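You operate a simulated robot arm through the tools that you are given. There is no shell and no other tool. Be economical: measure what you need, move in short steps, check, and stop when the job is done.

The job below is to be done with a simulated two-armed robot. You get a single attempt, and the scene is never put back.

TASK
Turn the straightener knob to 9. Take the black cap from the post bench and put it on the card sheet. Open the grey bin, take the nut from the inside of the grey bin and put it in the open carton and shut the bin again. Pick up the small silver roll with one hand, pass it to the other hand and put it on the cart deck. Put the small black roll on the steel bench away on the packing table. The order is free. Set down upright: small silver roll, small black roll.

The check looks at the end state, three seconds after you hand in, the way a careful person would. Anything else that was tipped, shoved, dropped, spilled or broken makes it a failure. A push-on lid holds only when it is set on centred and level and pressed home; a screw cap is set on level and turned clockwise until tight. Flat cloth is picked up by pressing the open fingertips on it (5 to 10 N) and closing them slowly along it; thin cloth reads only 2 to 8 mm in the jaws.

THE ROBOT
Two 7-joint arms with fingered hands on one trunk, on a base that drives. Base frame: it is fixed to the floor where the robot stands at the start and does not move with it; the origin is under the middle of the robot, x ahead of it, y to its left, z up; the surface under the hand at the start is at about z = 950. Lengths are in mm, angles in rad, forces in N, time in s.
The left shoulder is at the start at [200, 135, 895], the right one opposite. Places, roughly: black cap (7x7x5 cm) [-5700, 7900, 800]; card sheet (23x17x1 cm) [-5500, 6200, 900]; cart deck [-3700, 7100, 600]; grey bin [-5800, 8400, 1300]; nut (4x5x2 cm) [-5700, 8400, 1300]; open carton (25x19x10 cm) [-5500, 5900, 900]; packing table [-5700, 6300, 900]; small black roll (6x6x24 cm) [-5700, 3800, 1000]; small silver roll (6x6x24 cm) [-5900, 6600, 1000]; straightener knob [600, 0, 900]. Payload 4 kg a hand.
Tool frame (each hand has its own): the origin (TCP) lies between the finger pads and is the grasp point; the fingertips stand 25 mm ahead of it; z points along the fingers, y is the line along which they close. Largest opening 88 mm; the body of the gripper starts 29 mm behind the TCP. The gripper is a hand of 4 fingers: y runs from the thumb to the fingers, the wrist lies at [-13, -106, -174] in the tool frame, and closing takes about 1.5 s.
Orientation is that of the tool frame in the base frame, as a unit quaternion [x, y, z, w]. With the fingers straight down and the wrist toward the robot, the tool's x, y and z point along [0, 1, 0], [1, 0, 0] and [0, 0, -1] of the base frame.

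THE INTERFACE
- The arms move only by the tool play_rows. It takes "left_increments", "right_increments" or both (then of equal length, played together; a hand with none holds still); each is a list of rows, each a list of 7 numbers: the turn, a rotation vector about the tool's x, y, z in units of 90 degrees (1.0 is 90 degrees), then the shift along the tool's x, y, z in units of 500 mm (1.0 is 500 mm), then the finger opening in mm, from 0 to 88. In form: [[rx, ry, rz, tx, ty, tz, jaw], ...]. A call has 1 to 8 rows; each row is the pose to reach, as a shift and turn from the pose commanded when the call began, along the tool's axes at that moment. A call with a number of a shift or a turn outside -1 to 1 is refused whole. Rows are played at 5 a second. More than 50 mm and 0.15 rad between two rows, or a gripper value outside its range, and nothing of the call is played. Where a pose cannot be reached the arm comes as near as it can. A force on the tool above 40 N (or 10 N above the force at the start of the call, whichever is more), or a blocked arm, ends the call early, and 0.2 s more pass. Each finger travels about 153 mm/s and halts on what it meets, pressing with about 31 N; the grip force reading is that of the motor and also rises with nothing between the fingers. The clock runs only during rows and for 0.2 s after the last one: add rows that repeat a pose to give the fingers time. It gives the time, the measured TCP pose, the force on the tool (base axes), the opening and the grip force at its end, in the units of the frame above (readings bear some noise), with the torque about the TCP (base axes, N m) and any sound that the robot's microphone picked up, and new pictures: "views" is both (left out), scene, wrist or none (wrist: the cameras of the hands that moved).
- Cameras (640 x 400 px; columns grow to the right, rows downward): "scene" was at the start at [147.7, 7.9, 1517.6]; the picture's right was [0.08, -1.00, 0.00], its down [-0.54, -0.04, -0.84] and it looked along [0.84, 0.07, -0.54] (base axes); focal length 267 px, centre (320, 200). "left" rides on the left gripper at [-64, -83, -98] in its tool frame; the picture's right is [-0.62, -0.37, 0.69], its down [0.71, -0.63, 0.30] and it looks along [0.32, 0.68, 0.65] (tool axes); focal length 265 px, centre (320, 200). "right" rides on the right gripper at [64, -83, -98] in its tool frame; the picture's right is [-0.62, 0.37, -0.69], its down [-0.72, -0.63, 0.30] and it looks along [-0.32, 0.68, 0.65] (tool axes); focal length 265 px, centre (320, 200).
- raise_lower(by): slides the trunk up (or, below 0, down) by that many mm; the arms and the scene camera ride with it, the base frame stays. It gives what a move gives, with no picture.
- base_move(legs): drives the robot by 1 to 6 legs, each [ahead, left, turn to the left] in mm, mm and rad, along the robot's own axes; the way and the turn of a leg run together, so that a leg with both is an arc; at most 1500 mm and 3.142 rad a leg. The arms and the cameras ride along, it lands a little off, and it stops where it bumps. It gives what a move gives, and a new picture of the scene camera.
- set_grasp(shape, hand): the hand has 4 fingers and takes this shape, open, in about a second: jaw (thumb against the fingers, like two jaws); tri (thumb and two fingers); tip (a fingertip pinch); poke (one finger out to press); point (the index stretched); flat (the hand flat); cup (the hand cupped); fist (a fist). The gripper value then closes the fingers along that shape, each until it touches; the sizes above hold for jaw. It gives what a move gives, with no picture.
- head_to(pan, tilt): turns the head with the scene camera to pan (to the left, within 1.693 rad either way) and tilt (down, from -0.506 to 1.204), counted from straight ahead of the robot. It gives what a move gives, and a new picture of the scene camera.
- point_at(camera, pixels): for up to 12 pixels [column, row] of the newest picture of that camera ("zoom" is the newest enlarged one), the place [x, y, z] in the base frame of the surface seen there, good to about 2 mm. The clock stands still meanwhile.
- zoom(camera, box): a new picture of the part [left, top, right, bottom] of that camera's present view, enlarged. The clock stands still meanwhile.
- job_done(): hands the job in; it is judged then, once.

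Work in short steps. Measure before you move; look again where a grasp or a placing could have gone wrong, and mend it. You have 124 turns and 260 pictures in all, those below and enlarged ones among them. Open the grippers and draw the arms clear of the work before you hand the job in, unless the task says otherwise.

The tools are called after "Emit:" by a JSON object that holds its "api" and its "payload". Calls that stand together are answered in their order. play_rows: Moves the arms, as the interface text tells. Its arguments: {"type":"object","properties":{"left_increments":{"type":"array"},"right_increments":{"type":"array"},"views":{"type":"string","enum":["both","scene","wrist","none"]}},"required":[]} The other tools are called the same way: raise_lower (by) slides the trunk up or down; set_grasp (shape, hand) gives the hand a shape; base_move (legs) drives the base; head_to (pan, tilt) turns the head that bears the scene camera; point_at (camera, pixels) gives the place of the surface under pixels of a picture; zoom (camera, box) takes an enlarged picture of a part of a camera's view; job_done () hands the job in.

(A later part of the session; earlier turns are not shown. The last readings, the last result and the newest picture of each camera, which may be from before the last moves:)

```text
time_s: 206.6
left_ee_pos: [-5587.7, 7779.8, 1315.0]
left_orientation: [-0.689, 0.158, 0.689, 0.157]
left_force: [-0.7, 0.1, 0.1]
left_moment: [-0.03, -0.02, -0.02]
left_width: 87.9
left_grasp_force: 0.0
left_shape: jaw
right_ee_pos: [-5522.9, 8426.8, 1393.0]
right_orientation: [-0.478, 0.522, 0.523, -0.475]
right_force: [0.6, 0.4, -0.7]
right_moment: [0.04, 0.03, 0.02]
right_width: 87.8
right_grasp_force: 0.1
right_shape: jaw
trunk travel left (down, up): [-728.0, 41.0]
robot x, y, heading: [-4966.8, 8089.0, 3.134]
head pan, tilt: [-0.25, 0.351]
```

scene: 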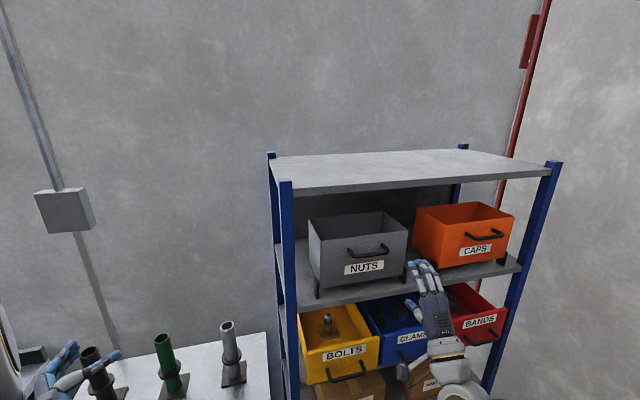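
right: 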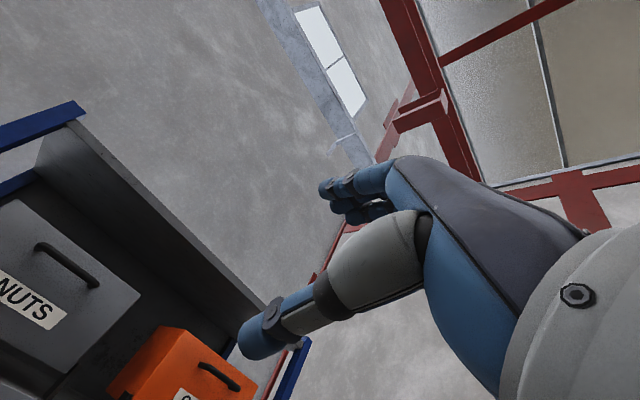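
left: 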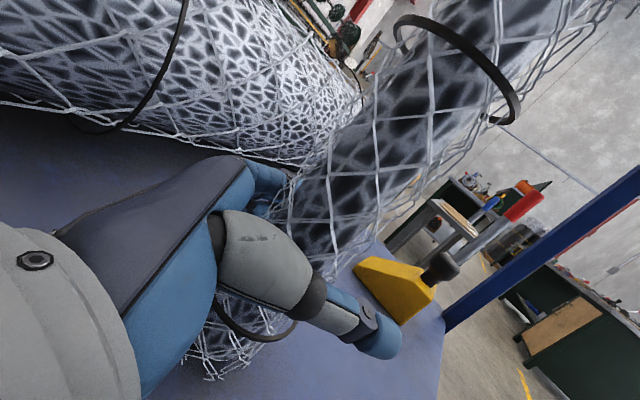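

Rack is intact. I zoom on the bin handle from here and measure.

Emit:
{"api": "zoom", "payload": {"camera": "scene", "box": [290, 190, 450, 310]}}

Emit:
{"api": "point_at", "payload": {"camera": "zoom", "pixels": [[228, 245], [260, 256], [310, 252], [350, 248], [388, 230], [300, 255], [290, 120], [80, 170], [380, 85], [100, 60], [250, 130], [300, 190]]}}

```text
3.33 times, centred on (370, 250) of scene
```

zoom: 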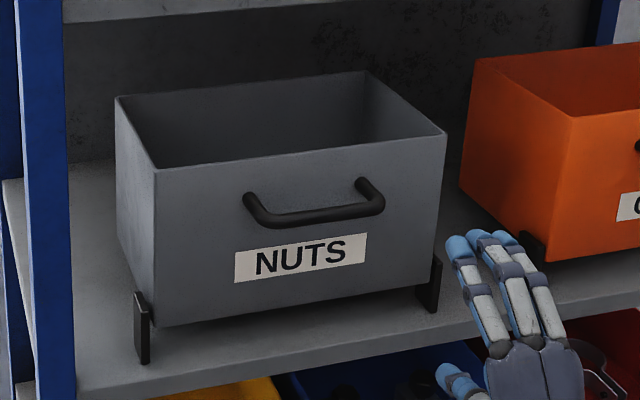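

```text
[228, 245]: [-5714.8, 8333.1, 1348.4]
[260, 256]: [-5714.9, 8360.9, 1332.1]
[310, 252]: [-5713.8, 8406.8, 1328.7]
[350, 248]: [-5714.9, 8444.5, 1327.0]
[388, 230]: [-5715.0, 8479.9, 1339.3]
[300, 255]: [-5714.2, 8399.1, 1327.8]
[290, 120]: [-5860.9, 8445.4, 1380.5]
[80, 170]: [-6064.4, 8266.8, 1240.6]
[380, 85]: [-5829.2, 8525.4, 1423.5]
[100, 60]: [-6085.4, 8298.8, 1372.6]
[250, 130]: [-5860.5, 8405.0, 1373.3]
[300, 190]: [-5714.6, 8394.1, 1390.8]
```

Bar centre ≈(-5673, 8397, 1392). I move the right hand so the bar lies between its pads.

Emit:
{"api": "play_rows", "payload": {"right_increments": [[0, 0.03, 0, 0.044, 0, 0.06, 64], [0, 0.059, 0, 0.087, -0.002, 0.12, 64], [0, 0.059, 0, 0.087, -0.002, 0.2, 64], [0, 0.059, 0, 0.087, -0.002, 0.27, 64], [0, 0.059, 0, 0.087, -0.002, 0.295, 64], [0, 0.059, 0, 0.087, -0.002, 0.295, 64]], "views": "both"}}

Emit:
{"api": "zoom", "payload": {"camera": "scene", "box": [290, 190, 450, 310]}}

```text
time_s: 208.0
left_ee_pos: [-5586.9, 7779.1, 1314.3]
left_orientation: [0.689, -0.158, -0.689, -0.158]
left_force: [-0.3, 0.1, 0.5]
left_moment: [0.0, -0.01, -0.02]
left_width: 87.7
left_grasp_force: 0.1
left_shape: jaw
right_ee_pos: [-5673.3, 8396.0, 1389.8]
right_orientation: [0.503, -0.499, -0.5, 0.499]
right_force: [0.1, 0.6, 0.3]
right_moment: [0.02, -0.02, -0.02]
right_width: 64.3
right_grasp_force: 0.0
right_shape: jaw
trunk travel left (down, up): [-728.0, 41.0]
robot x, y, heading: [-4968.4, 8085.6, 3.137]
head pan, tilt: [-0.25, 0.351]
```

scene: 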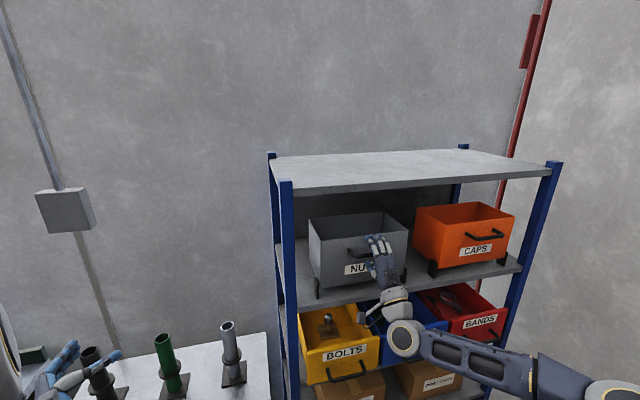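
right: 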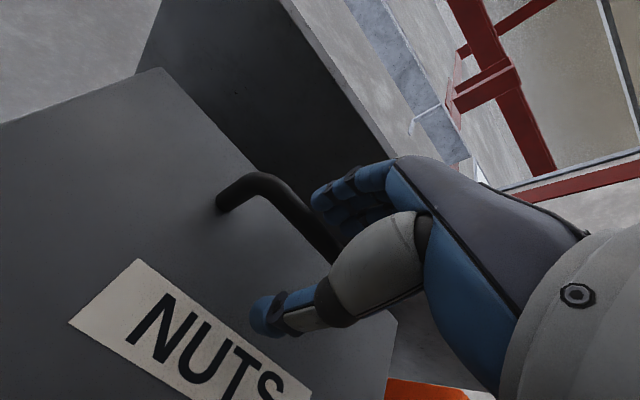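

```text
3.33 times, centred on (370, 250) of scene
```

zoom: 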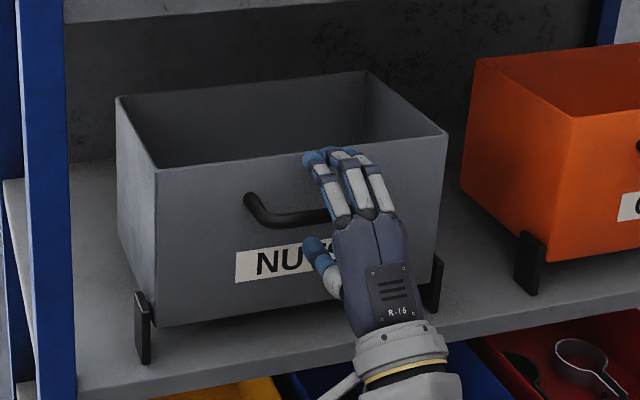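

The bar lies between thumb and fingers. I close on it.

Emit:
{"api": "play_rows", "payload": {"right_increments": [[0, 0, 0, 0, 0, 0, 40], [0, 0, 0, 0, 0, 0, 20], [0, 0, 0, 0, 0, 0, 0], [0, 0, 0, 0, 0, 0, 0], [0, 0, 0, 0, 0, 0, 0]], "views": "wrist"}}

```text
time_s: 209.2
left_ee_pos: [-5587.6, 7779.2, 1313.6]
left_orientation: [0.69, -0.158, -0.689, -0.158]
left_force: [0.2, -0.1, -0.6]
left_moment: [0.01, -0.02, -0.03]
left_width: 87.6
left_grasp_force: 0.2
left_shape: jaw
right_ee_pos: [-5674.0, 8395.7, 1388.7]
right_orientation: [0.504, -0.499, -0.499, 0.499]
right_force: [-5.9, -0.6, -6.7]
right_moment: [0.02, -0.04, 0.01]
right_width: 0.2
right_grasp_force: 31.3
right_shape: jaw
trunk travel left (down, up): [-728.0, 41.0]
robot x, y, heading: [-4965.9, 8090.1, 3.136]
head pan, tilt: [-0.25, 0.351]
```

right: 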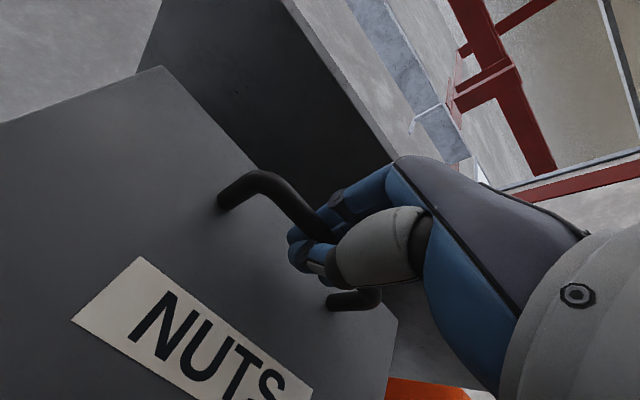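

The fingers hook round the bar. I pull 120 mm toward me slowly.

Emit:
{"api": "play_rows", "payload": {"right_increments": [[0, 0, 0, 0, 0, -0.04, 0], [0, 0, 0, 0, 0, -0.08, 0], [0, 0, 0, 0, 0, -0.12, 0], [0, 0, 0, 0, 0, -0.16, 0], [0, 0, 0, 0, 0, -0.2, 0], [0, 0, 0, 0, 0, -0.24, 0], [0, 0, 0, 0, 0, -0.24, 0]], "views": "scene"}}

Emit:
{"api": "zoom", "payload": {"camera": "scene", "box": [290, 190, 450, 310]}}

```text
time_s: 209.7
left_ee_pos: [-5588.0, 7778.9, 1312.7]
left_orientation: [0.69, -0.157, -0.689, -0.157]
left_force: [0.0, -1.0, -1.4]
left_moment: [-0.02, 0.0, 0.02]
left_width: 87.6
left_grasp_force: 0.0
left_shape: jaw
right_ee_pos: [-5651.5, 8396.8, 1381.1]
right_orientation: [0.509, -0.505, -0.492, 0.494]
right_force: [-15.7, -1.0, -17.9]
right_moment: [0.02, 0.07, 0.05]
right_width: 0.1
right_grasp_force: 31.5
right_shape: jaw
trunk travel left (down, up): [-728.0, 41.0]
robot x, y, heading: [-4968.3, 8088.4, 3.138]
head pan, tilt: [-0.25, 0.351]
stopped in row 2 (right hand): the force on the tool passed its limit at 45 N (the readings are from after the stop); the commanded pose is now the measured one
```

scene: 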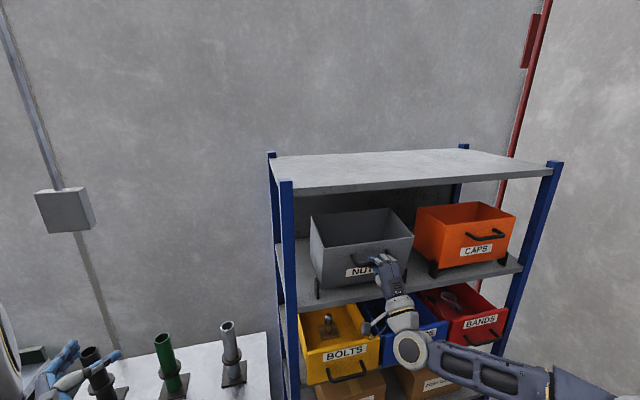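

```text
3.33 times, centred on (370, 250) of scene
```

zoom: 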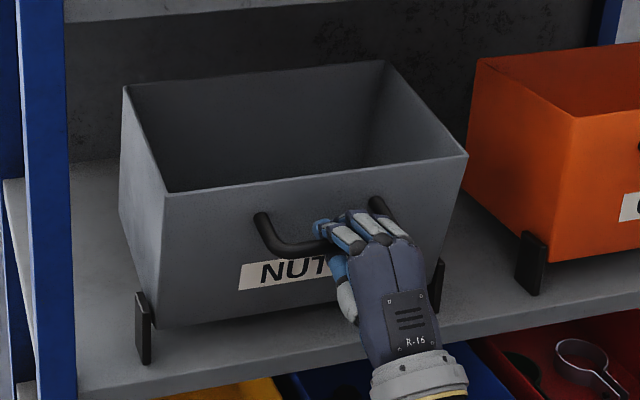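

The bin tips out about its lower front brackets (pivot ≈(-5715, z 1262)); the handle went +22,-8. The lower bins look already tipped out; I measure the yellow one's tilt to learn the stop angle.

Emit:
{"api": "zoom", "payload": {"camera": "scene", "box": [280, 290, 460, 400]}}

Emit:
{"api": "point_at", "payload": {"camera": "zoom", "pixels": [[80, 215], [100, 325], [160, 210], [170, 305], [180, 120], [85, 100], [280, 150], [590, 170], [180, 190]]}}

Emit:
{"api": "point_at", "payload": {"camera": "scene", "pixels": [[332, 242], [331, 268], [320, 290], [360, 240], [405, 233]]}}

```text
3.56 times, centred on (370, 345) of scene
```

zoom: 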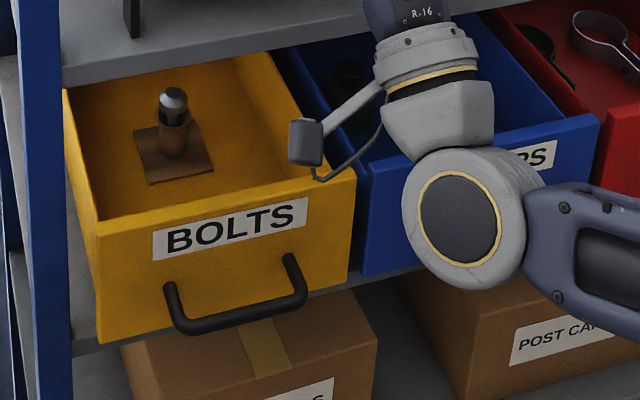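

```text
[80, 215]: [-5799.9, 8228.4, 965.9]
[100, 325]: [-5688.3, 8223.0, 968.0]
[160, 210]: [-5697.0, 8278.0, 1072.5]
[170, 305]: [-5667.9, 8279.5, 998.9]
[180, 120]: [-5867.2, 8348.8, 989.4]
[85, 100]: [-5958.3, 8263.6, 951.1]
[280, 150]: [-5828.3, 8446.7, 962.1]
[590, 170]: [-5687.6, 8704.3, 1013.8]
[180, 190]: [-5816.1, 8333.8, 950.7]
```

```text
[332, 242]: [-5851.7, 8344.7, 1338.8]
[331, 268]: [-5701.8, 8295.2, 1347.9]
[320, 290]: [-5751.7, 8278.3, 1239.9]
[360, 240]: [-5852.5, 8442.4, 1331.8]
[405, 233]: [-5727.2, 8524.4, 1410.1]
```

It's a tip-out bin. I follow the arc about the pivot, pitching the hand with it, out to about 40°.

Emit:
{"api": "play_rows", "payload": {"right_increments": [[-0.042, 0, 0, 0, -0.009, -0.0156, 0], [-0.083, 0, 0, 0, -0.019, -0.0304, 0], [-0.125, 0, 0, 0, -0.03, -0.0446, 0], [-0.167, 0, 0, 0, -0.042, -0.058, 0], [-0.208, 0, 0, 0, -0.0546, -0.0706, 0], [-0.25, 0, 0, 0, -0.0682, -0.0824, 0], [-0.292, 0, 0, 0, -0.0824, -0.0934, 0], [-0.333, 0, 0, 0, -0.0972, -0.1032, 0]], "views": "scene"}}

Emit:
{"api": "zoom", "payload": {"camera": "scene", "box": [290, 190, 450, 310]}}

```text
time_s: 210.4
left_ee_pos: [-5589.6, 7779.6, 1313.7]
left_orientation: [0.69, -0.158, -0.689, -0.158]
left_force: [-1.1, -0.8, -0.6]
left_moment: [-0.01, -0.02, 0.03]
left_width: 87.7
left_grasp_force: 0.0
left_shape: jaw
right_ee_pos: [-5636.1, 8397.1, 1368.2]
right_orientation: [0.474, -0.471, -0.524, 0.528]
right_force: [-16.4, -1.5, -15.2]
right_moment: [0.08, 0.11, 0.02]
right_width: 0.0
right_grasp_force: 30.8
right_shape: jaw
trunk travel left (down, up): [-728.0, 41.0]
robot x, y, heading: [-4966.1, 8088.5, 3.139]
head pan, tilt: [-0.25, 0.351]
stopped in row 3 (right hand): the force on the tool passed its limit at 41 N (the readings are from after the stop); the commanded pose is now the measured one
```

scene: 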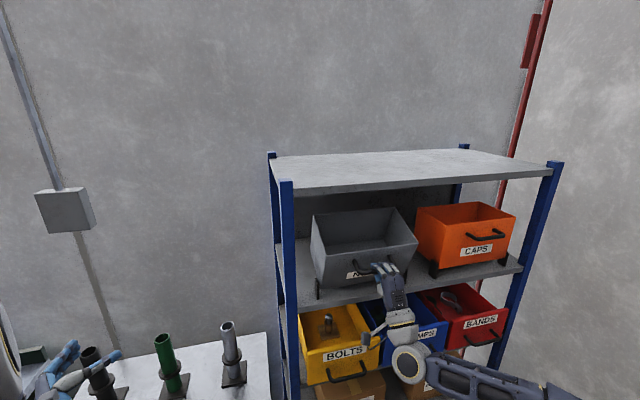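

```text
3.33 times, centred on (370, 250) of scene
```

zoom: 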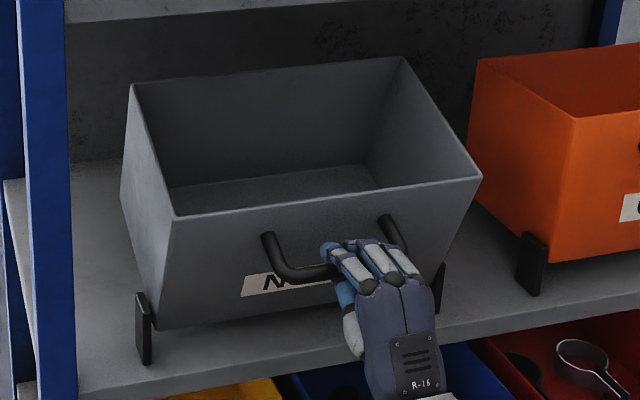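

Bin is at ≈21°, resistance came from my arc being a bit too high. Refitted pivot ≈(-5712,1280), r≈117; I continue slowly on that arc.

Emit:
{"api": "play_rows", "payload": {"right_increments": [[-0.028, 0, 0, 0, -0.0061, -0.0083, 0], [-0.056, 0, 0, 0, -0.0123, -0.0164, 0], [-0.083, 0, 0, 0, -0.0191, -0.0242, 0], [-0.111, 0, 0, 0, -0.0262, -0.0316, 0], [-0.139, 0, 0, 0, -0.0335, -0.0386, 0], [-0.167, 0, 0, 0, -0.041, -0.0454, 0], [-0.194, 0, 0, 0, -0.0489, -0.0517, 0], [-0.222, 0, 0, 0, -0.0571, -0.0578, 0]], "views": "none"}}

Emit:
{"api": "zoom", "payload": {"camera": "scene", "box": [290, 190, 450, 310]}}

```text
time_s: 212.2
left_ee_pos: [-5588.5, 7777.7, 1314.1]
left_orientation: [0.69, -0.158, -0.689, -0.158]
left_force: [0.3, 0.4, 0.3]
left_moment: [0.0, 0.04, -0.01]
left_width: 87.5
left_grasp_force: 0.1
left_shape: jaw
right_ee_pos: [-5611.9, 8397.3, 1336.7]
right_orientation: [0.376, -0.373, -0.599, 0.601]
right_force: [-33.7, -1.2, -19.6]
right_moment: [0.02, 0.05, 0.06]
right_width: 0.0
right_grasp_force: 30.9
right_shape: jaw
trunk travel left (down, up): [-728.0, 41.0]
robot x, y, heading: [-4969.8, 8091.5, 3.135]
head pan, tilt: [-0.25, 0.351]
```

```text
3.33 times, centred on (370, 250) of scene
```

zoom: 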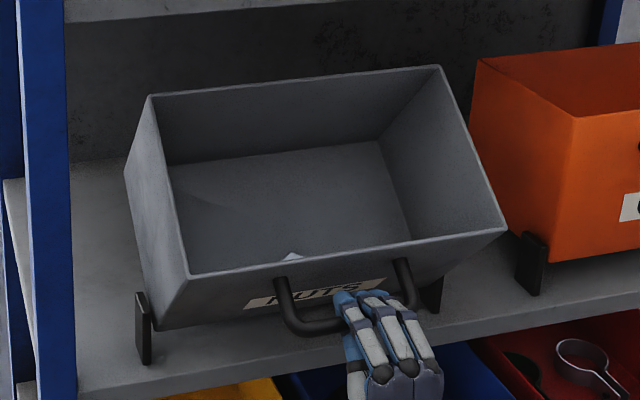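

The bin is ≈40° open; nut peeks at (293,255). I measure the present tilt.

Emit:
{"api": "point_at", "payload": {"camera": "zoom", "pixels": [[293, 256], [240, 263], [190, 274], [505, 226], [150, 95], [440, 67], [290, 200], [230, 300], [185, 325], [280, 140], [310, 325]]}}

```text
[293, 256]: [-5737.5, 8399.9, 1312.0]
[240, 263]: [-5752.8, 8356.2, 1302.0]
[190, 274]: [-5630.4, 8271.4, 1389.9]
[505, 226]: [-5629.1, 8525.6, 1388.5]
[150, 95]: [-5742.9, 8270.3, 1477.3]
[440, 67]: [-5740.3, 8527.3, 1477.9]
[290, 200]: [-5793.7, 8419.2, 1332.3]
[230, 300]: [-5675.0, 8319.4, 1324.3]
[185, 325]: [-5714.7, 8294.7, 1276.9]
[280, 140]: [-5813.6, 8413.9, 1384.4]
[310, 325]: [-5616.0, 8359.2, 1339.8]
```

Tilt 38°, pivot (-5715,1279). I continue on r≈117 to about 55° so it rests past balance.

Emit:
{"api": "play_rows", "payload": {"right_increments": [[-0.024, 0, 0, 0, -0.0073, -0.006, 0], [-0.058, 0, 0, 0, -0.0148, -0.0157, 0], [-0.091, 0, 0, 0, -0.023, -0.0248, 0], [-0.124, 0, 0, 0, -0.0315, -0.0336, 0], [-0.158, 0, 0, 0, -0.0406, -0.0419, 0], [-0.191, 0, 0, 0, -0.0501, -0.0497, 0]], "views": "none"}}

Emit:
{"api": "zoom", "payload": {"camera": "scene", "box": [290, 190, 450, 310]}}

```text
time_s: 212.8
left_ee_pos: [-5589.8, 7777.8, 1313.8]
left_orientation: [0.69, -0.157, -0.689, -0.157]
left_force: [-0.9, -0.3, 0.2]
left_moment: [0.01, -0.02, -0.01]
left_width: 87.8
left_grasp_force: 0.0
left_shape: jaw
right_ee_pos: [-5609.9, 8396.2, 1331.4]
right_orientation: [0.349, -0.345, -0.616, 0.616]
right_force: [-31.3, -0.1, 6.4]
right_moment: [0.05, 0.12, 0.08]
right_width: 0.1
right_grasp_force: 30.7
right_shape: jaw
trunk travel left (down, up): [-728.0, 41.0]
robot x, y, heading: [-4971.6, 8090.6, 3.139]
head pan, tilt: [-0.25, 0.351]
stopped in row 3 (right hand): the force on the tool passed its limit at 56 N (the readings are from after the stop); the commanded pose is now the measured one
```

```text
3.33 times, centred on (370, 250) of scene
```

zoom: 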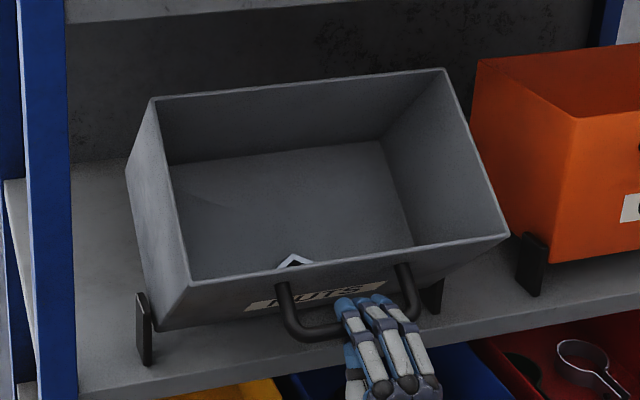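

The stop is at ≈40°. I open the hand and withdraw along its axis to see whether the bin stays open.

Emit:
{"api": "play_rows", "payload": {"right_increments": [[0, 0, 0, 0, 0, 0, 30], [0, 0, 0, 0, 0, 0, 64], [0, 0, 0, 0, 0, 0, 64], [0, 0, 0, 0, 0, -0.05, 64], [0, 0, 0, 0, 0, -0.12, 64], [0, 0, 0, 0, 0, -0.2, 64], [0, 0, 0, 0, 0, -0.28, 64]], "views": "none"}}

Emit:
{"api": "zoom", "payload": {"camera": "scene", "box": [290, 190, 450, 310]}}

```text
time_s: 214.4
left_ee_pos: [-5588.0, 7777.7, 1314.8]
left_orientation: [0.689, -0.157, -0.689, -0.158]
left_force: [-0.5, 0.1, 0.0]
left_moment: [0.0, 0.03, -0.01]
left_width: 87.7
left_grasp_force: 0.1
left_shape: jaw
right_ee_pos: [-5486.5, 8396.7, 1258.6]
right_orientation: [0.347, -0.343, -0.616, 0.618]
right_force: [0.3, 0.6, 0.4]
right_moment: [-0.03, -0.02, 0.0]
right_width: 63.4
right_grasp_force: 0.1
right_shape: jaw
trunk travel left (down, up): [-728.0, 41.0]
robot x, y, heading: [-4967.8, 8087.2, 3.134]
head pan, tilt: [-0.25, 0.351]
```

```text
3.33 times, centred on (370, 250) of scene
```

zoom: 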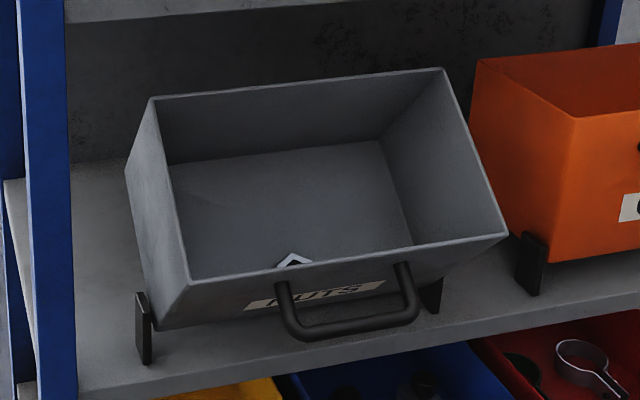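

It stays open, with the nut in the front lower corner. To reach in parallel to the front wall I turn the right hand (115° in two halves) so it points forward-down with closing axis sideways, while rising 200 mm.

Emit:
{"api": "play_rows", "payload": {"right_increments": [[0.0501, 0.0498, -0.0578, 0, 0.0486, 0.03, 88], [0.1003, 0.0996, -0.1155, 0, 0.0971, 0.06, 88], [0.1504, 0.1494, -0.1733, 0, 0.1457, 0.09, 88], [0.2006, 0.1993, -0.231, 0, 0.1943, 0.12, 88], [0.2507, 0.2491, -0.2888, 0, 0.2429, 0.15, 88], [0.3009, 0.2989, -0.3465, 0, 0.2914, 0.18, 88], [0.351, 0.3487, -0.4043, 0, 0.34, 0.21, 88]], "views": "none"}}

Emit:
{"api": "play_rows", "payload": {"right_increments": [[0.0501, 0.0498, -0.0578, 0, 0, 0, 88], [0.1003, 0.0996, -0.1155, 0, 0, 0, 88], [0.1504, 0.1494, -0.1733, 0, 0, 0, 88], [0.2006, 0.1993, -0.231, 0, 0, 0, 88], [0.2507, 0.2491, -0.2888, 0, 0, 0, 88], [0.3009, 0.2989, -0.3465, 0, 0, 0, 88], [0.351, 0.3487, -0.4043, 0, 0, 0, 88], [0.351, 0.3487, -0.4043, 0, 0, 0, 88]], "views": "both"}}

```text
time_s: 216.0
left_ee_pos: [-5587.8, 7777.9, 1313.8]
left_orientation: [-0.689, 0.158, 0.69, 0.157]
left_force: [-0.4, 0.3, -0.6]
left_moment: [0.0, 0.01, 0.0]
left_width: 87.9
left_grasp_force: 0.1
left_shape: jaw
right_ee_pos: [-5489.0, 8396.5, 1458.4]
right_orientation: [0.735, -0.195, -0.546, 0.35]
right_force: [0.0, -0.3, 0.1]
right_moment: [0.02, 0.02, 0.02]
right_width: 87.8
right_grasp_force: 0.0
right_shape: jaw
trunk travel left (down, up): [-728.0, 41.0]
robot x, y, heading: [-4966.9, 8088.7, 3.139]
head pan, tilt: [-0.25, 0.351]
```

```text
time_s: 217.8
left_ee_pos: [-5586.9, 7776.7, 1312.2]
left_orientation: [-0.689, 0.158, 0.689, 0.157]
left_force: [-0.6, 0.1, -0.8]
left_moment: [0.03, -0.01, 0.06]
left_width: 87.8
left_grasp_force: 0.0
left_shape: jaw
right_ee_pos: [-5488.0, 8395.6, 1458.4]
right_orientation: [0.94, 0.001, -0.341, -0.001]
right_force: [0.1, 0.0, 0.2]
right_moment: [-0.04, 0.04, 0.0]
right_width: 87.9
right_grasp_force: 0.0
right_shape: jaw
trunk travel left (down, up): [-728.0, 41.0]
robot x, y, heading: [-4968.5, 8090.4, 3.136]
head pan, tilt: [-0.25, 0.351]
```

scene: 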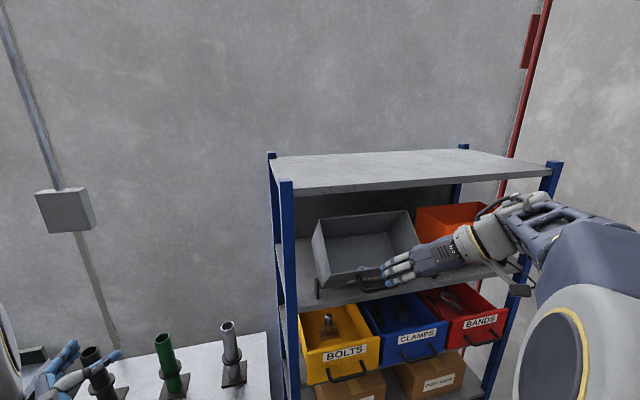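
right: 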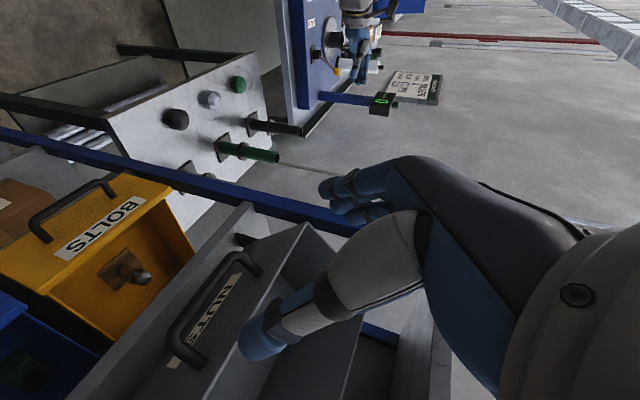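

The camera stalk would hit the front wall this way round, so I roll the hand 180° (clockwise) to have it on the upper side.

Emit:
{"api": "play_rows", "payload": {"right_increments": [[0, 0, 0.09, 0, 0, 0, 88], [0, 0, 0.18, 0, 0, 0, 88], [0, 0, 0.27, 0, 0, 0, 88], [0, 0, 0.36, 0, 0, 0, 88], [0, 0, 0.45, 0, 0, 0, 88], [0, 0, 0.54, 0, 0, 0, 88], [0, 0, 0.63, 0, 0, 0, 88], [0, 0, 0.7, 0, 0, 0, 88]], "views": "none"}}

Emit:
{"api": "play_rows", "payload": {"right_increments": [[0, 0, 0.09, 0, 0, 0, 88], [0, 0, 0.18, 0, 0, 0, 88], [0, 0, 0.27, 0, 0, 0, 88], [0, 0, 0.36, 0, 0, 0, 88], [0, 0, 0.45, 0, 0, 0, 88], [0, 0, 0.54, 0, 0, 0, 88], [0, 0, 0.63, 0, 0, 0, 88], [0, 0, 0.7, 0, 0, 0, 88]], "views": "none"}}

Emit:
{"api": "play_rows", "payload": {"right_increments": [[0, 0, 0.09, 0, 0, 0, 88], [0, 0, 0.18, 0, 0, 0, 88], [0, 0, 0.27, 0, 0, 0, 88], [0, 0, 0.36, 0, 0, 0, 88], [0, 0, 0.45, 0, 0, 0, 88], [0, 0, 0.54, 0, 0, 0, 88], [0, 0, 0.6, 0, 0, 0, 88], [0, 0, 0.6, 0, 0, 0, 88]], "views": "both"}}

```text
time_s: 219.6
left_ee_pos: [-5588.1, 7777.8, 1314.8]
left_orientation: [0.69, -0.157, -0.689, -0.158]
left_force: [0.1, -0.2, -1.1]
left_moment: [0.0, -0.04, 0.0]
left_width: 87.6
left_grasp_force: 0.0
left_shape: jaw
right_ee_pos: [-5487.5, 8395.9, 1458.2]
right_orientation: [0.8, -0.492, -0.292, 0.179]
right_force: [0.2, -0.7, -0.5]
right_moment: [-0.03, 0.0, 0.02]
right_width: 88.1
right_grasp_force: 0.1
right_shape: jaw
trunk travel left (down, up): [-728.0, 41.0]
robot x, y, heading: [-4964.5, 8088.7, 3.145]
head pan, tilt: [-0.25, 0.351]
```

```text
time_s: 221.4
left_ee_pos: [-5587.9, 7778.2, 1313.7]
left_orientation: [0.69, -0.158, -0.689, -0.157]
left_force: [0.8, -0.8, -0.7]
left_moment: [0.0, 0.0, 0.0]
left_width: 87.8
left_grasp_force: 0.1
left_shape: jaw
right_ee_pos: [-5488.5, 8396.8, 1458.0]
right_orientation: [-0.426, 0.838, 0.154, -0.305]
right_force: [0.1, 0.2, 0.2]
right_moment: [0.01, -0.01, -0.01]
right_width: 88.1
right_grasp_force: 0.0
right_shape: jaw
trunk travel left (down, up): [-728.0, 41.0]
robot x, y, heading: [-4966.6, 8090.1, 3.143]
head pan, tilt: [-0.25, 0.351]
```

```text
time_s: 222.4
left_ee_pos: [-5587.2, 7778.1, 1314.2]
left_orientation: [0.69, -0.157, -0.689, -0.157]
left_force: [-0.3, -0.8, -0.7]
left_moment: [-0.03, -0.03, -0.02]
left_width: 87.6
left_grasp_force: 0.1
left_shape: jaw
right_ee_pos: [-5520.1, 8325.7, 1449.9]
right_orientation: [-0.294, 0.896, 0.027, -0.331]
right_force: [0.4, -0.1, -0.8]
right_moment: [0.02, -0.01, 0.01]
right_width: 88.0
right_grasp_force: 0.1
right_shape: jaw
trunk travel left (down, up): [-728.0, 41.0]
robot x, y, heading: [-4964.4, 8093.0, 3.141]
head pan, tilt: [-0.25, 0.351]
stopped in row 4 (right hand): the arm was blocked; the commanded pose is now the measured one
```

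scene: 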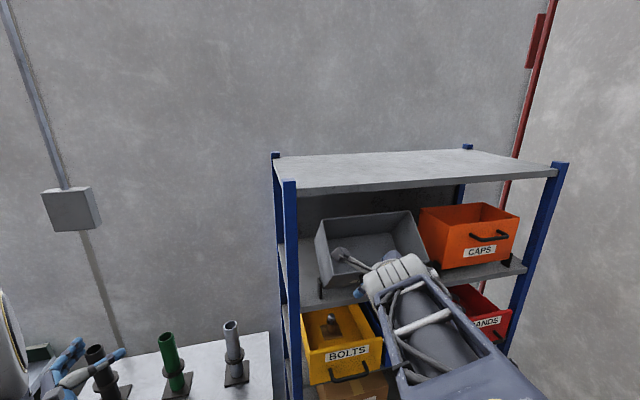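
right: 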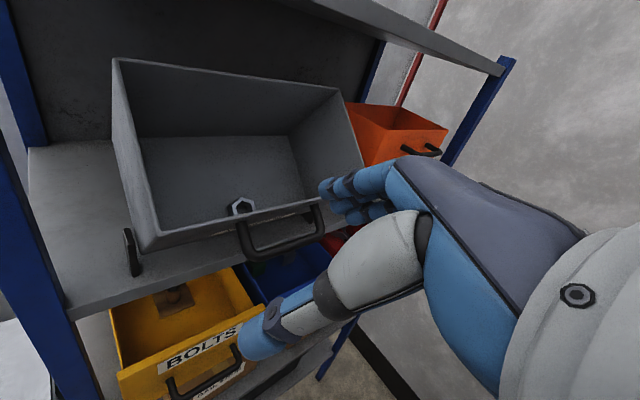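

The wrist limit stops it short of 180°, but the view now shows the nut at (243,206). I zoom and measure.

Emit:
{"api": "zoom", "payload": {"camera": "right", "box": [190, 160, 310, 240]}}

Emit:
{"api": "point_at", "payload": {"camera": "zoom", "pixels": [[220, 237], [250, 192], [310, 197], [345, 225], [335, 245], [270, 245], [250, 300], [400, 265], [285, 215], [300, 160]]}}

```text
5.00 times, centred on (250, 200) of right
```

zoom: 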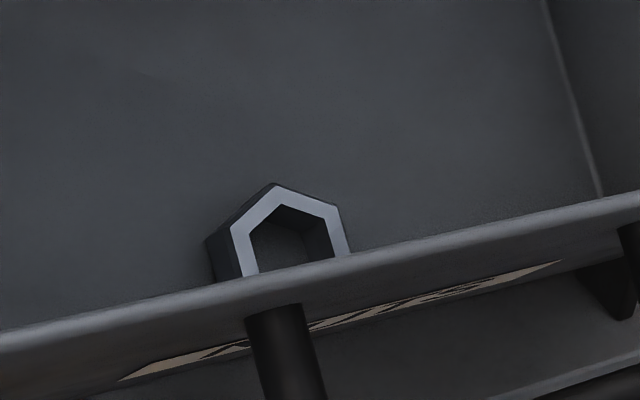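

```text
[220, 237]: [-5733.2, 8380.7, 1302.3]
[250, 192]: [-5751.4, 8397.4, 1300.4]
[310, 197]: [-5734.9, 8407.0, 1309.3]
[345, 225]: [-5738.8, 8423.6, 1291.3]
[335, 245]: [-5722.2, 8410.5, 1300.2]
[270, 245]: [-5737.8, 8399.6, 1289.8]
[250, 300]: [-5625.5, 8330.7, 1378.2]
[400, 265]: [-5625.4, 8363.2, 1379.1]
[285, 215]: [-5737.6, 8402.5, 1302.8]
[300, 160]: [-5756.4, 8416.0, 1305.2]
```

The nut is flat on the floor, flats facing ±y at y≈8381/8421, centre ≈(-5732,8401,1287). I go back to the natural roll but steeper (fingers 78° down), where the camera stalk clears the rim; turning in thirds.

Emit:
{"api": "play_rows", "payload": {"right_increments": [[0.0222, -0.0004, -0.0871, -0.013, 0.0166, -0.0173, 88], [0.0443, -0.0008, -0.1743, -0.026, 0.0332, -0.0347, 88], [0.0665, -0.0011, -0.2615, -0.039, 0.0498, -0.052, 88], [0.0887, -0.0015, -0.3486, -0.052, 0.0664, -0.0693, 88], [0.1108, -0.0019, -0.4358, -0.065, 0.083, -0.0867, 88], [0.133, -0.0023, -0.5229, -0.078, 0.0996, -0.104, 88]], "views": "none"}}

Emit:
{"api": "play_rows", "payload": {"right_increments": [[0.0222, -0.0004, -0.0871, 0, 0, 0, 88], [0.0443, -0.0008, -0.1743, 0, 0, 0, 88], [0.0665, -0.0011, -0.2615, 0, 0, 0, 88], [0.0887, -0.0015, -0.3486, 0, 0, 0, 88], [0.1108, -0.0019, -0.4358, 0, 0, 0, 88], [0.133, -0.0023, -0.5229, 0, 0, 0, 88]], "views": "none"}}

Emit:
{"api": "play_rows", "payload": {"right_increments": [[0.0222, -0.0004, -0.0871, 0, 0, 0, 88], [0.0443, -0.0008, -0.1743, 0, 0, 0, 88], [0.0665, -0.0011, -0.2615, 0, 0, 0, 88], [0.0887, -0.0015, -0.3486, 0, 0, 0, 88], [0.1108, -0.0019, -0.4358, 0, 0, 0, 88], [0.133, -0.0023, -0.5229, 0, 0, 0, 88], [0.133, -0.0023, -0.5229, 0, 0, 0, 88]], "views": "both"}}

```text
time_s: 223.8
left_ee_pos: [-5586.8, 7778.0, 1314.5]
left_orientation: [0.69, -0.157, -0.689, -0.157]
left_force: [0.6, -0.3, -0.3]
left_moment: [0.0, 0.0, 0.01]
left_width: 87.7
left_grasp_force: 0.1
left_shape: jaw
right_ee_pos: [-5489.3, 8395.9, 1479.4]
right_orientation: [-0.658, 0.704, 0.068, -0.259]
right_force: [-0.7, -0.4, -0.7]
right_moment: [0.02, 0.03, -0.01]
right_width: 88.0
right_grasp_force: 0.1
right_shape: jaw
trunk travel left (down, up): [-728.0, 41.0]
robot x, y, heading: [-4969.4, 8089.0, 3.136]
head pan, tilt: [-0.25, 0.351]
```

```text
time_s: 225.2
left_ee_pos: [-5588.7, 7779.9, 1313.1]
left_orientation: [0.69, -0.157, -0.689, -0.157]
left_force: [-0.2, -0.7, -1.0]
left_moment: [-0.01, 0.0, -0.01]
left_width: 87.8
left_grasp_force: 0.1
left_shape: jaw
right_ee_pos: [-5488.2, 8395.9, 1479.3]
right_orientation: [0.907, -0.386, -0.095, 0.141]
right_force: [0.5, 0.1, -0.4]
right_moment: [0.0, -0.01, 0.04]
right_width: 87.8
right_grasp_force: 0.1
right_shape: jaw
trunk travel left (down, up): [-728.0, 41.0]
robot x, y, heading: [-4966.5, 8088.5, 3.139]
head pan, tilt: [-0.25, 0.351]
```

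```text
time_s: 226.8
left_ee_pos: [-5588.3, 7778.3, 1313.1]
left_orientation: [-0.689, 0.157, 0.69, 0.157]
left_force: [-0.2, 0.2, -0.5]
left_moment: [0.0, 0.0, 0.0]
left_width: 87.6
left_grasp_force: 0.0
left_shape: jaw
right_ee_pos: [-5488.8, 8396.8, 1479.7]
right_orientation: [0.994, -0.001, -0.106, -0.001]
right_force: [0.3, 0.1, 0.2]
right_moment: [0.0, -0.02, 0.01]
right_width: 87.8
right_grasp_force: 0.2
right_shape: jaw
trunk travel left (down, up): [-728.0, 41.0]
robot x, y, heading: [-4972.2, 8089.5, 3.14]
head pan, tilt: [-0.25, 0.351]
```

scene: 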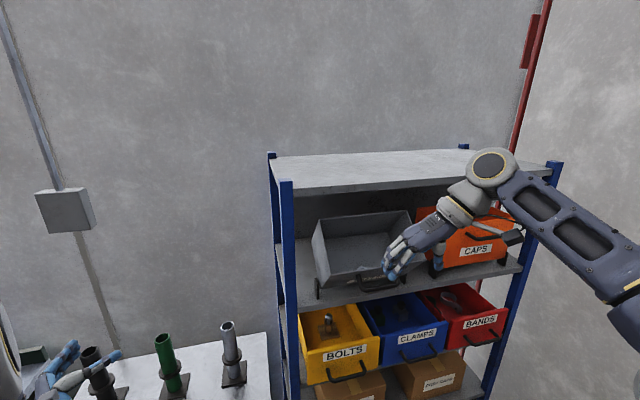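
right: 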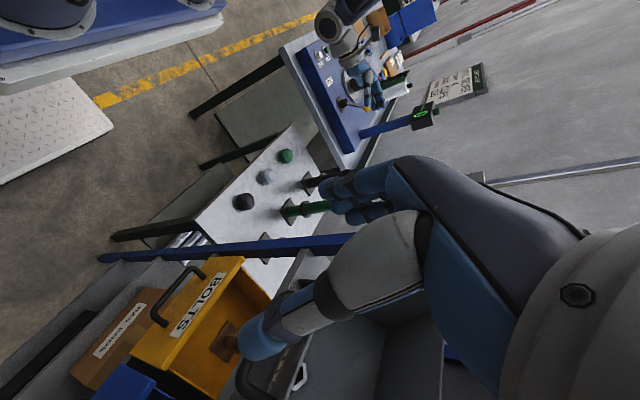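

Orientation is right. I measure the wrist wheel's extent relative to the TCP and the shelf underside before going in.

Emit:
{"api": "point_at", "payload": {"camera": "scene", "pixels": [[492, 165], [490, 152], [470, 165], [515, 165], [455, 210], [513, 237], [400, 186], [400, 192], [350, 196], [385, 262], [396, 268]]}}

Emit:
{"api": "zoom", "payload": {"camera": "scene", "box": [300, 140, 540, 290]}}

```text
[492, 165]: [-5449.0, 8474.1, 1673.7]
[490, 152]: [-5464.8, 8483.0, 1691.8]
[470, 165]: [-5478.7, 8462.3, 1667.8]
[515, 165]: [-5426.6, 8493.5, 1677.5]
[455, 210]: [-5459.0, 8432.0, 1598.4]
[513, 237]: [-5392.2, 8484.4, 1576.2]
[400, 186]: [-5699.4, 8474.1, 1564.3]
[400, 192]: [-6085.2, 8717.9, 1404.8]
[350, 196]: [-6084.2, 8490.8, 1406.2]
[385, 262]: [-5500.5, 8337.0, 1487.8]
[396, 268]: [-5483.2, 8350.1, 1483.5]
```

```text
2.67 times, centred on (420, 215) of scene
```

zoom: 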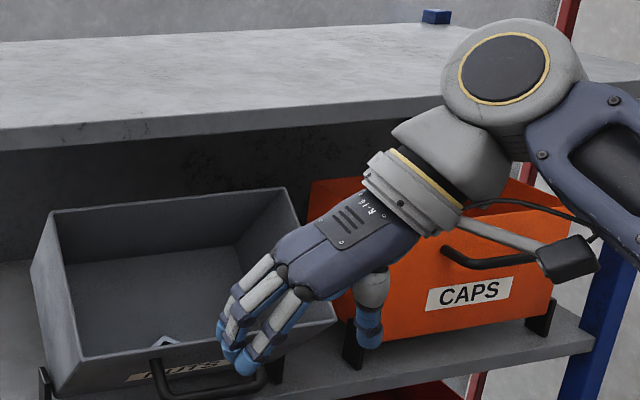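

Clearances work at 75° pitch with TCP target ≈(-5724,8401,1326). I go to a point above the bin mouth first.

Emit:
{"api": "play_rows", "payload": {"right_increments": [[0, -0.01, 0, -0.0693, -0.002, 0.0413, 88], [0, -0.02, 0, -0.1386, -0.004, 0.0826, 88], [0, -0.033, 0, -0.208, -0.006, 0.124, 88], [0, -0.033, 0, -0.2773, -0.008, 0.1653, 88], [0, -0.033, 0, -0.3466, -0.008, 0.2066, 88], [0, -0.033, 0, -0.3466, -0.008, 0.2066, 88]], "views": "both"}}

Emit:
{"api": "zoom", "payload": {"camera": "scene", "box": [300, 140, 540, 290]}}

```text
time_s: 228.2
left_ee_pos: [-5587.8, 7779.5, 1313.0]
left_orientation: [-0.689, 0.158, 0.69, 0.157]
left_force: [-0.2, 0.1, 0.0]
left_moment: [0.03, -0.05, 0.01]
left_width: 87.7
left_grasp_force: 0.1
left_shape: jaw
right_ee_pos: [-5679.8, 8402.0, 1414.2]
right_orientation: [0.991, -0.001, -0.131, -0.001]
right_force: [0.2, 0.0, 0.6]
right_moment: [-0.01, -0.03, 0.02]
right_width: 88.2
right_grasp_force: 0.0
right_shape: jaw
trunk travel left (down, up): [-728.0, 41.0]
robot x, y, heading: [-4970.1, 8093.1, 3.137]
head pan, tilt: [-0.25, 0.351]
```

scene: 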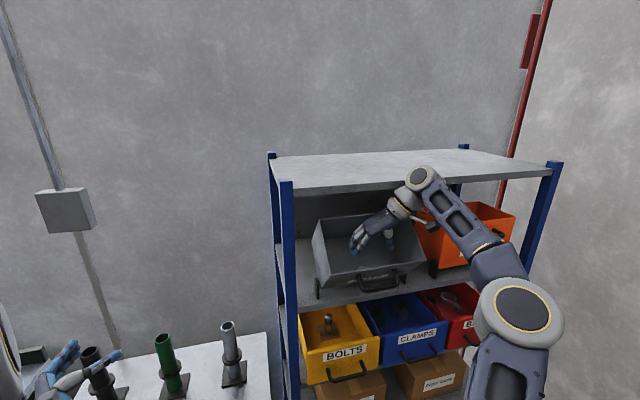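
right: 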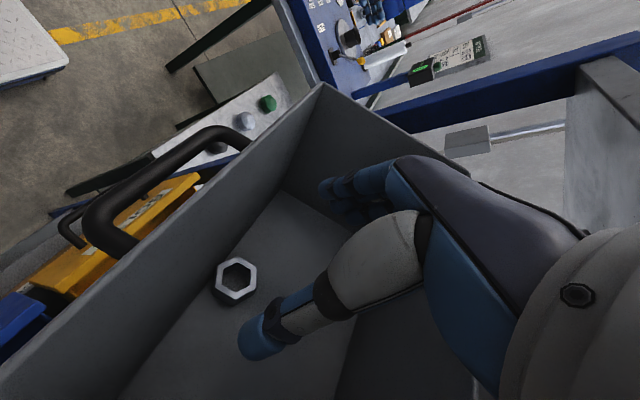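

```text
2.67 times, centred on (420, 215) of scene
```

zoom: 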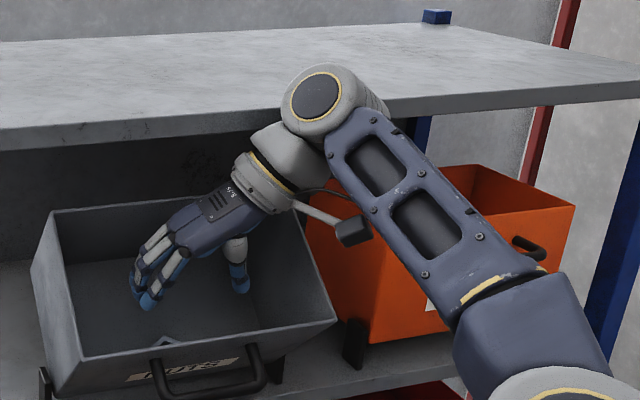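

Now the wrist camera shows the nut fully at (236,282). I measure it precisely.

Emit:
{"api": "zoom", "payload": {"camera": "right", "box": [150, 220, 310, 340]}}

Emit:
{"api": "point_at", "payload": {"camera": "zoom", "pixels": [[268, 170], [335, 152], [415, 178], [420, 260], [340, 292], [270, 240], [268, 330], [200, 190], [500, 200], [340, 235], [330, 350], [150, 300]]}}

```text
3.33 times, centred on (230, 280) of right
```

zoom: 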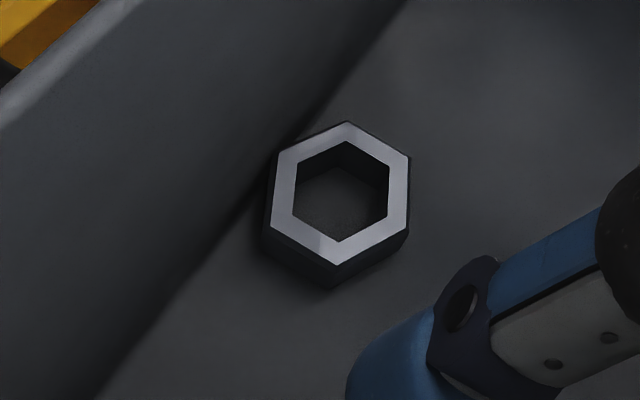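

```text
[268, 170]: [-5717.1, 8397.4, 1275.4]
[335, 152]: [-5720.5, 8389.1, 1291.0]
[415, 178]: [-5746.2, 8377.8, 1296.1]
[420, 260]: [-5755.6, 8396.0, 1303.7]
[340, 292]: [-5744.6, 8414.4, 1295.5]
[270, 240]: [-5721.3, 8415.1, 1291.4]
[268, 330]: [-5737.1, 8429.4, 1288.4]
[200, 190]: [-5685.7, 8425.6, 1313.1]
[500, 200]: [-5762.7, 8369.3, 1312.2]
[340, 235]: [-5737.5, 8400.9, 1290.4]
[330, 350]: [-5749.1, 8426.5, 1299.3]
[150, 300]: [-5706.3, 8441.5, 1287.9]
```

Emit:
{"api": "point_at", "payload": {"camera": "zoom", "pixels": [[347, 130], [400, 165], [398, 225], [335, 258], [278, 225], [284, 165], [336, 280], [300, 268], [405, 245], [268, 238], [345, 190], [440, 330]]}}

```text
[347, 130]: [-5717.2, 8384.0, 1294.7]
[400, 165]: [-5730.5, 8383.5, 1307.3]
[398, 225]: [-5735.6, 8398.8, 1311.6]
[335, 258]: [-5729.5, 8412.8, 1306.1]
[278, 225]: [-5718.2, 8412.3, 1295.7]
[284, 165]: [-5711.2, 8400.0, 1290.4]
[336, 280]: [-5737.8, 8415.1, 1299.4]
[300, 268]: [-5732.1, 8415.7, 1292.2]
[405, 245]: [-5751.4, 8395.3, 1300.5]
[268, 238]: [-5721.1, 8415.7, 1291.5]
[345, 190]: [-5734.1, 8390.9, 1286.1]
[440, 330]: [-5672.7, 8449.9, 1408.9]
```

Nut top centre (-5724,8399,1301), thickness ≈19, bin tilt 41°. I measure the camera block's lowest edge now, to know its clearance to the rim.

Emit:
{"api": "zoom", "payload": {"camera": "scene", "box": [390, 190, 470, 250]}}

Emit:
{"api": "point_at", "payload": {"camera": "zoom", "pixels": [[325, 270], [330, 240], [290, 270], [300, 240], [370, 260], [340, 290], [360, 225], [310, 290], [200, 170]]}}

```text
6.67 times, centred on (430, 220) of scene
```

zoom: 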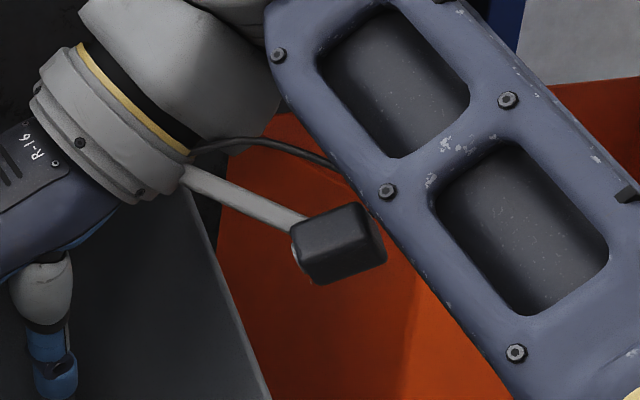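

```text
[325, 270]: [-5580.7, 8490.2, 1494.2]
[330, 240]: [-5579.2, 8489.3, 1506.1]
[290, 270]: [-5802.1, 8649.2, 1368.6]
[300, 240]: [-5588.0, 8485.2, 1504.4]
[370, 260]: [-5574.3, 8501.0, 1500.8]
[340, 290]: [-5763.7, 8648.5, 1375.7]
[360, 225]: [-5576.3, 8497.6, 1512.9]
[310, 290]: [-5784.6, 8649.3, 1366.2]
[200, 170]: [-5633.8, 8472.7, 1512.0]
```

Block clears the rim by ~10 mm at the target. I descend to (-5723,8399,1322) in small rows.

Emit:
{"api": "play_rows", "payload": {"right_increments": [[0, 0, 0, -0.012, 0.0068, 0.05, 88], [0, 0, 0, -0.024, 0.0068, 0.1, 88], [0, 0, 0, -0.0358, 0.0068, 0.15, 88], [0, 0, 0, -0.0358, 0.0068, 0.18, 88], [0, 0, 0, -0.0358, 0.0068, 0.2, 88], [0, 0, 0, -0.0358, 0.0068, 0.2, 88]], "views": "both"}}

Emit:
{"api": "zoom", "payload": {"camera": "right", "box": [150, 160, 410, 340]}}

```text
time_s: 229.6
left_ee_pos: [-5587.6, 7778.5, 1315.0]
left_orientation: [0.69, -0.157, -0.689, -0.157]
left_force: [-0.4, -0.4, 0.3]
left_moment: [0.03, -0.01, 0.02]
left_width: 87.9
left_grasp_force: 0.0
left_shape: jaw
right_ee_pos: [-5723.4, 8398.8, 1322.9]
right_orientation: [0.991, -0.002, -0.132, -0.001]
right_force: [-0.6, 0.1, 0.9]
right_moment: [0.0, 0.0, -0.02]
right_width: 88.0
right_grasp_force: 0.0
right_shape: jaw
trunk travel left (down, up): [-728.0, 41.0]
robot x, y, heading: [-4969.2, 8090.5, 3.135]
head pan, tilt: [-0.25, 0.351]
```

scene: 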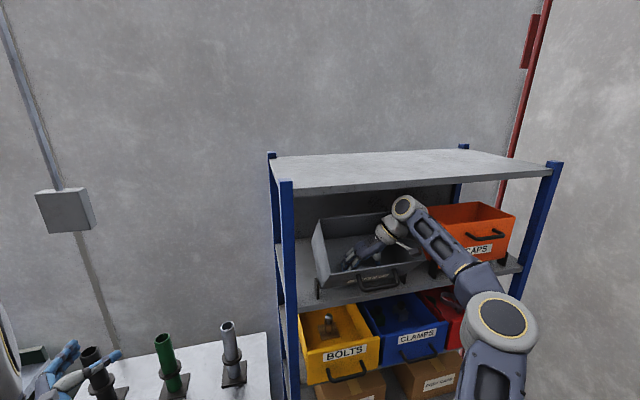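
right: 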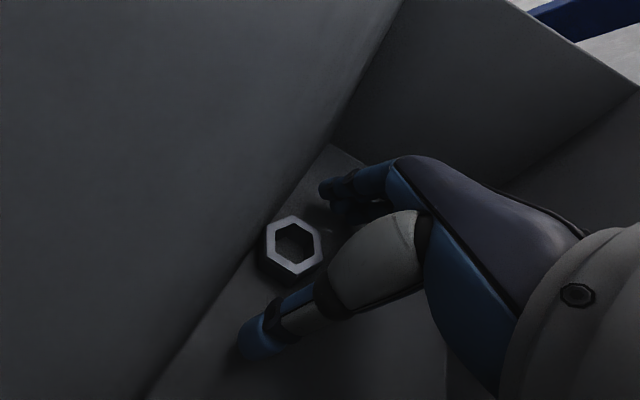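

```text
2.22 times, centred on (280, 250) of right
```

zoom: 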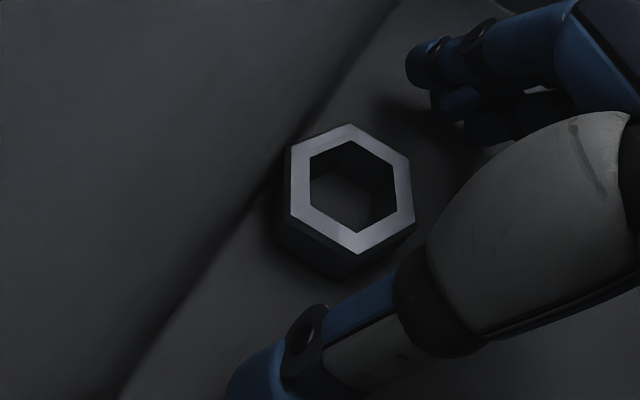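

The nut lies on the line between thumb and fingertips. I close.

Emit:
{"api": "play_rows", "payload": {"right_increments": [[0, 0, 0, 0, 0, 0.006, 70], [0, 0, 0, 0, 0, 0.006, 55], [0, 0, 0, 0, 0, 0.006, 40], [0, 0, 0, 0, 0, 0.006, 25], [0, 0, 0, 0, 0, 0.006, 25]], "views": "wrist"}}

```text
time_s: 230.8
left_ee_pos: [-5587.1, 7778.5, 1313.5]
left_orientation: [-0.689, 0.157, 0.69, 0.157]
left_force: [0.0, -0.5, 0.2]
left_moment: [0.01, 0.02, 0.01]
left_width: 87.9
left_grasp_force: 0.2
left_shape: jaw
right_ee_pos: [-5723.3, 8399.8, 1319.9]
right_orientation: [0.991, -0.001, -0.131, -0.001]
right_force: [0.5, -0.2, 0.7]
right_moment: [-0.01, 0.01, 0.04]
right_width: 29.2
right_grasp_force: 31.2
right_shape: jaw
trunk travel left (down, up): [-728.0, 41.0]
robot x, y, heading: [-4969.2, 8085.7, 3.137]
head pan, tilt: [-0.25, 0.351]
```

right: 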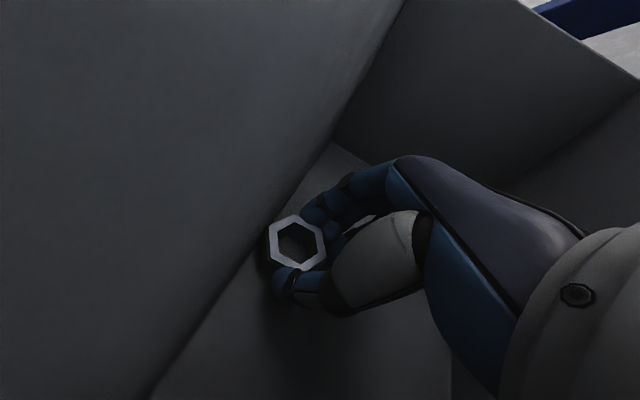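

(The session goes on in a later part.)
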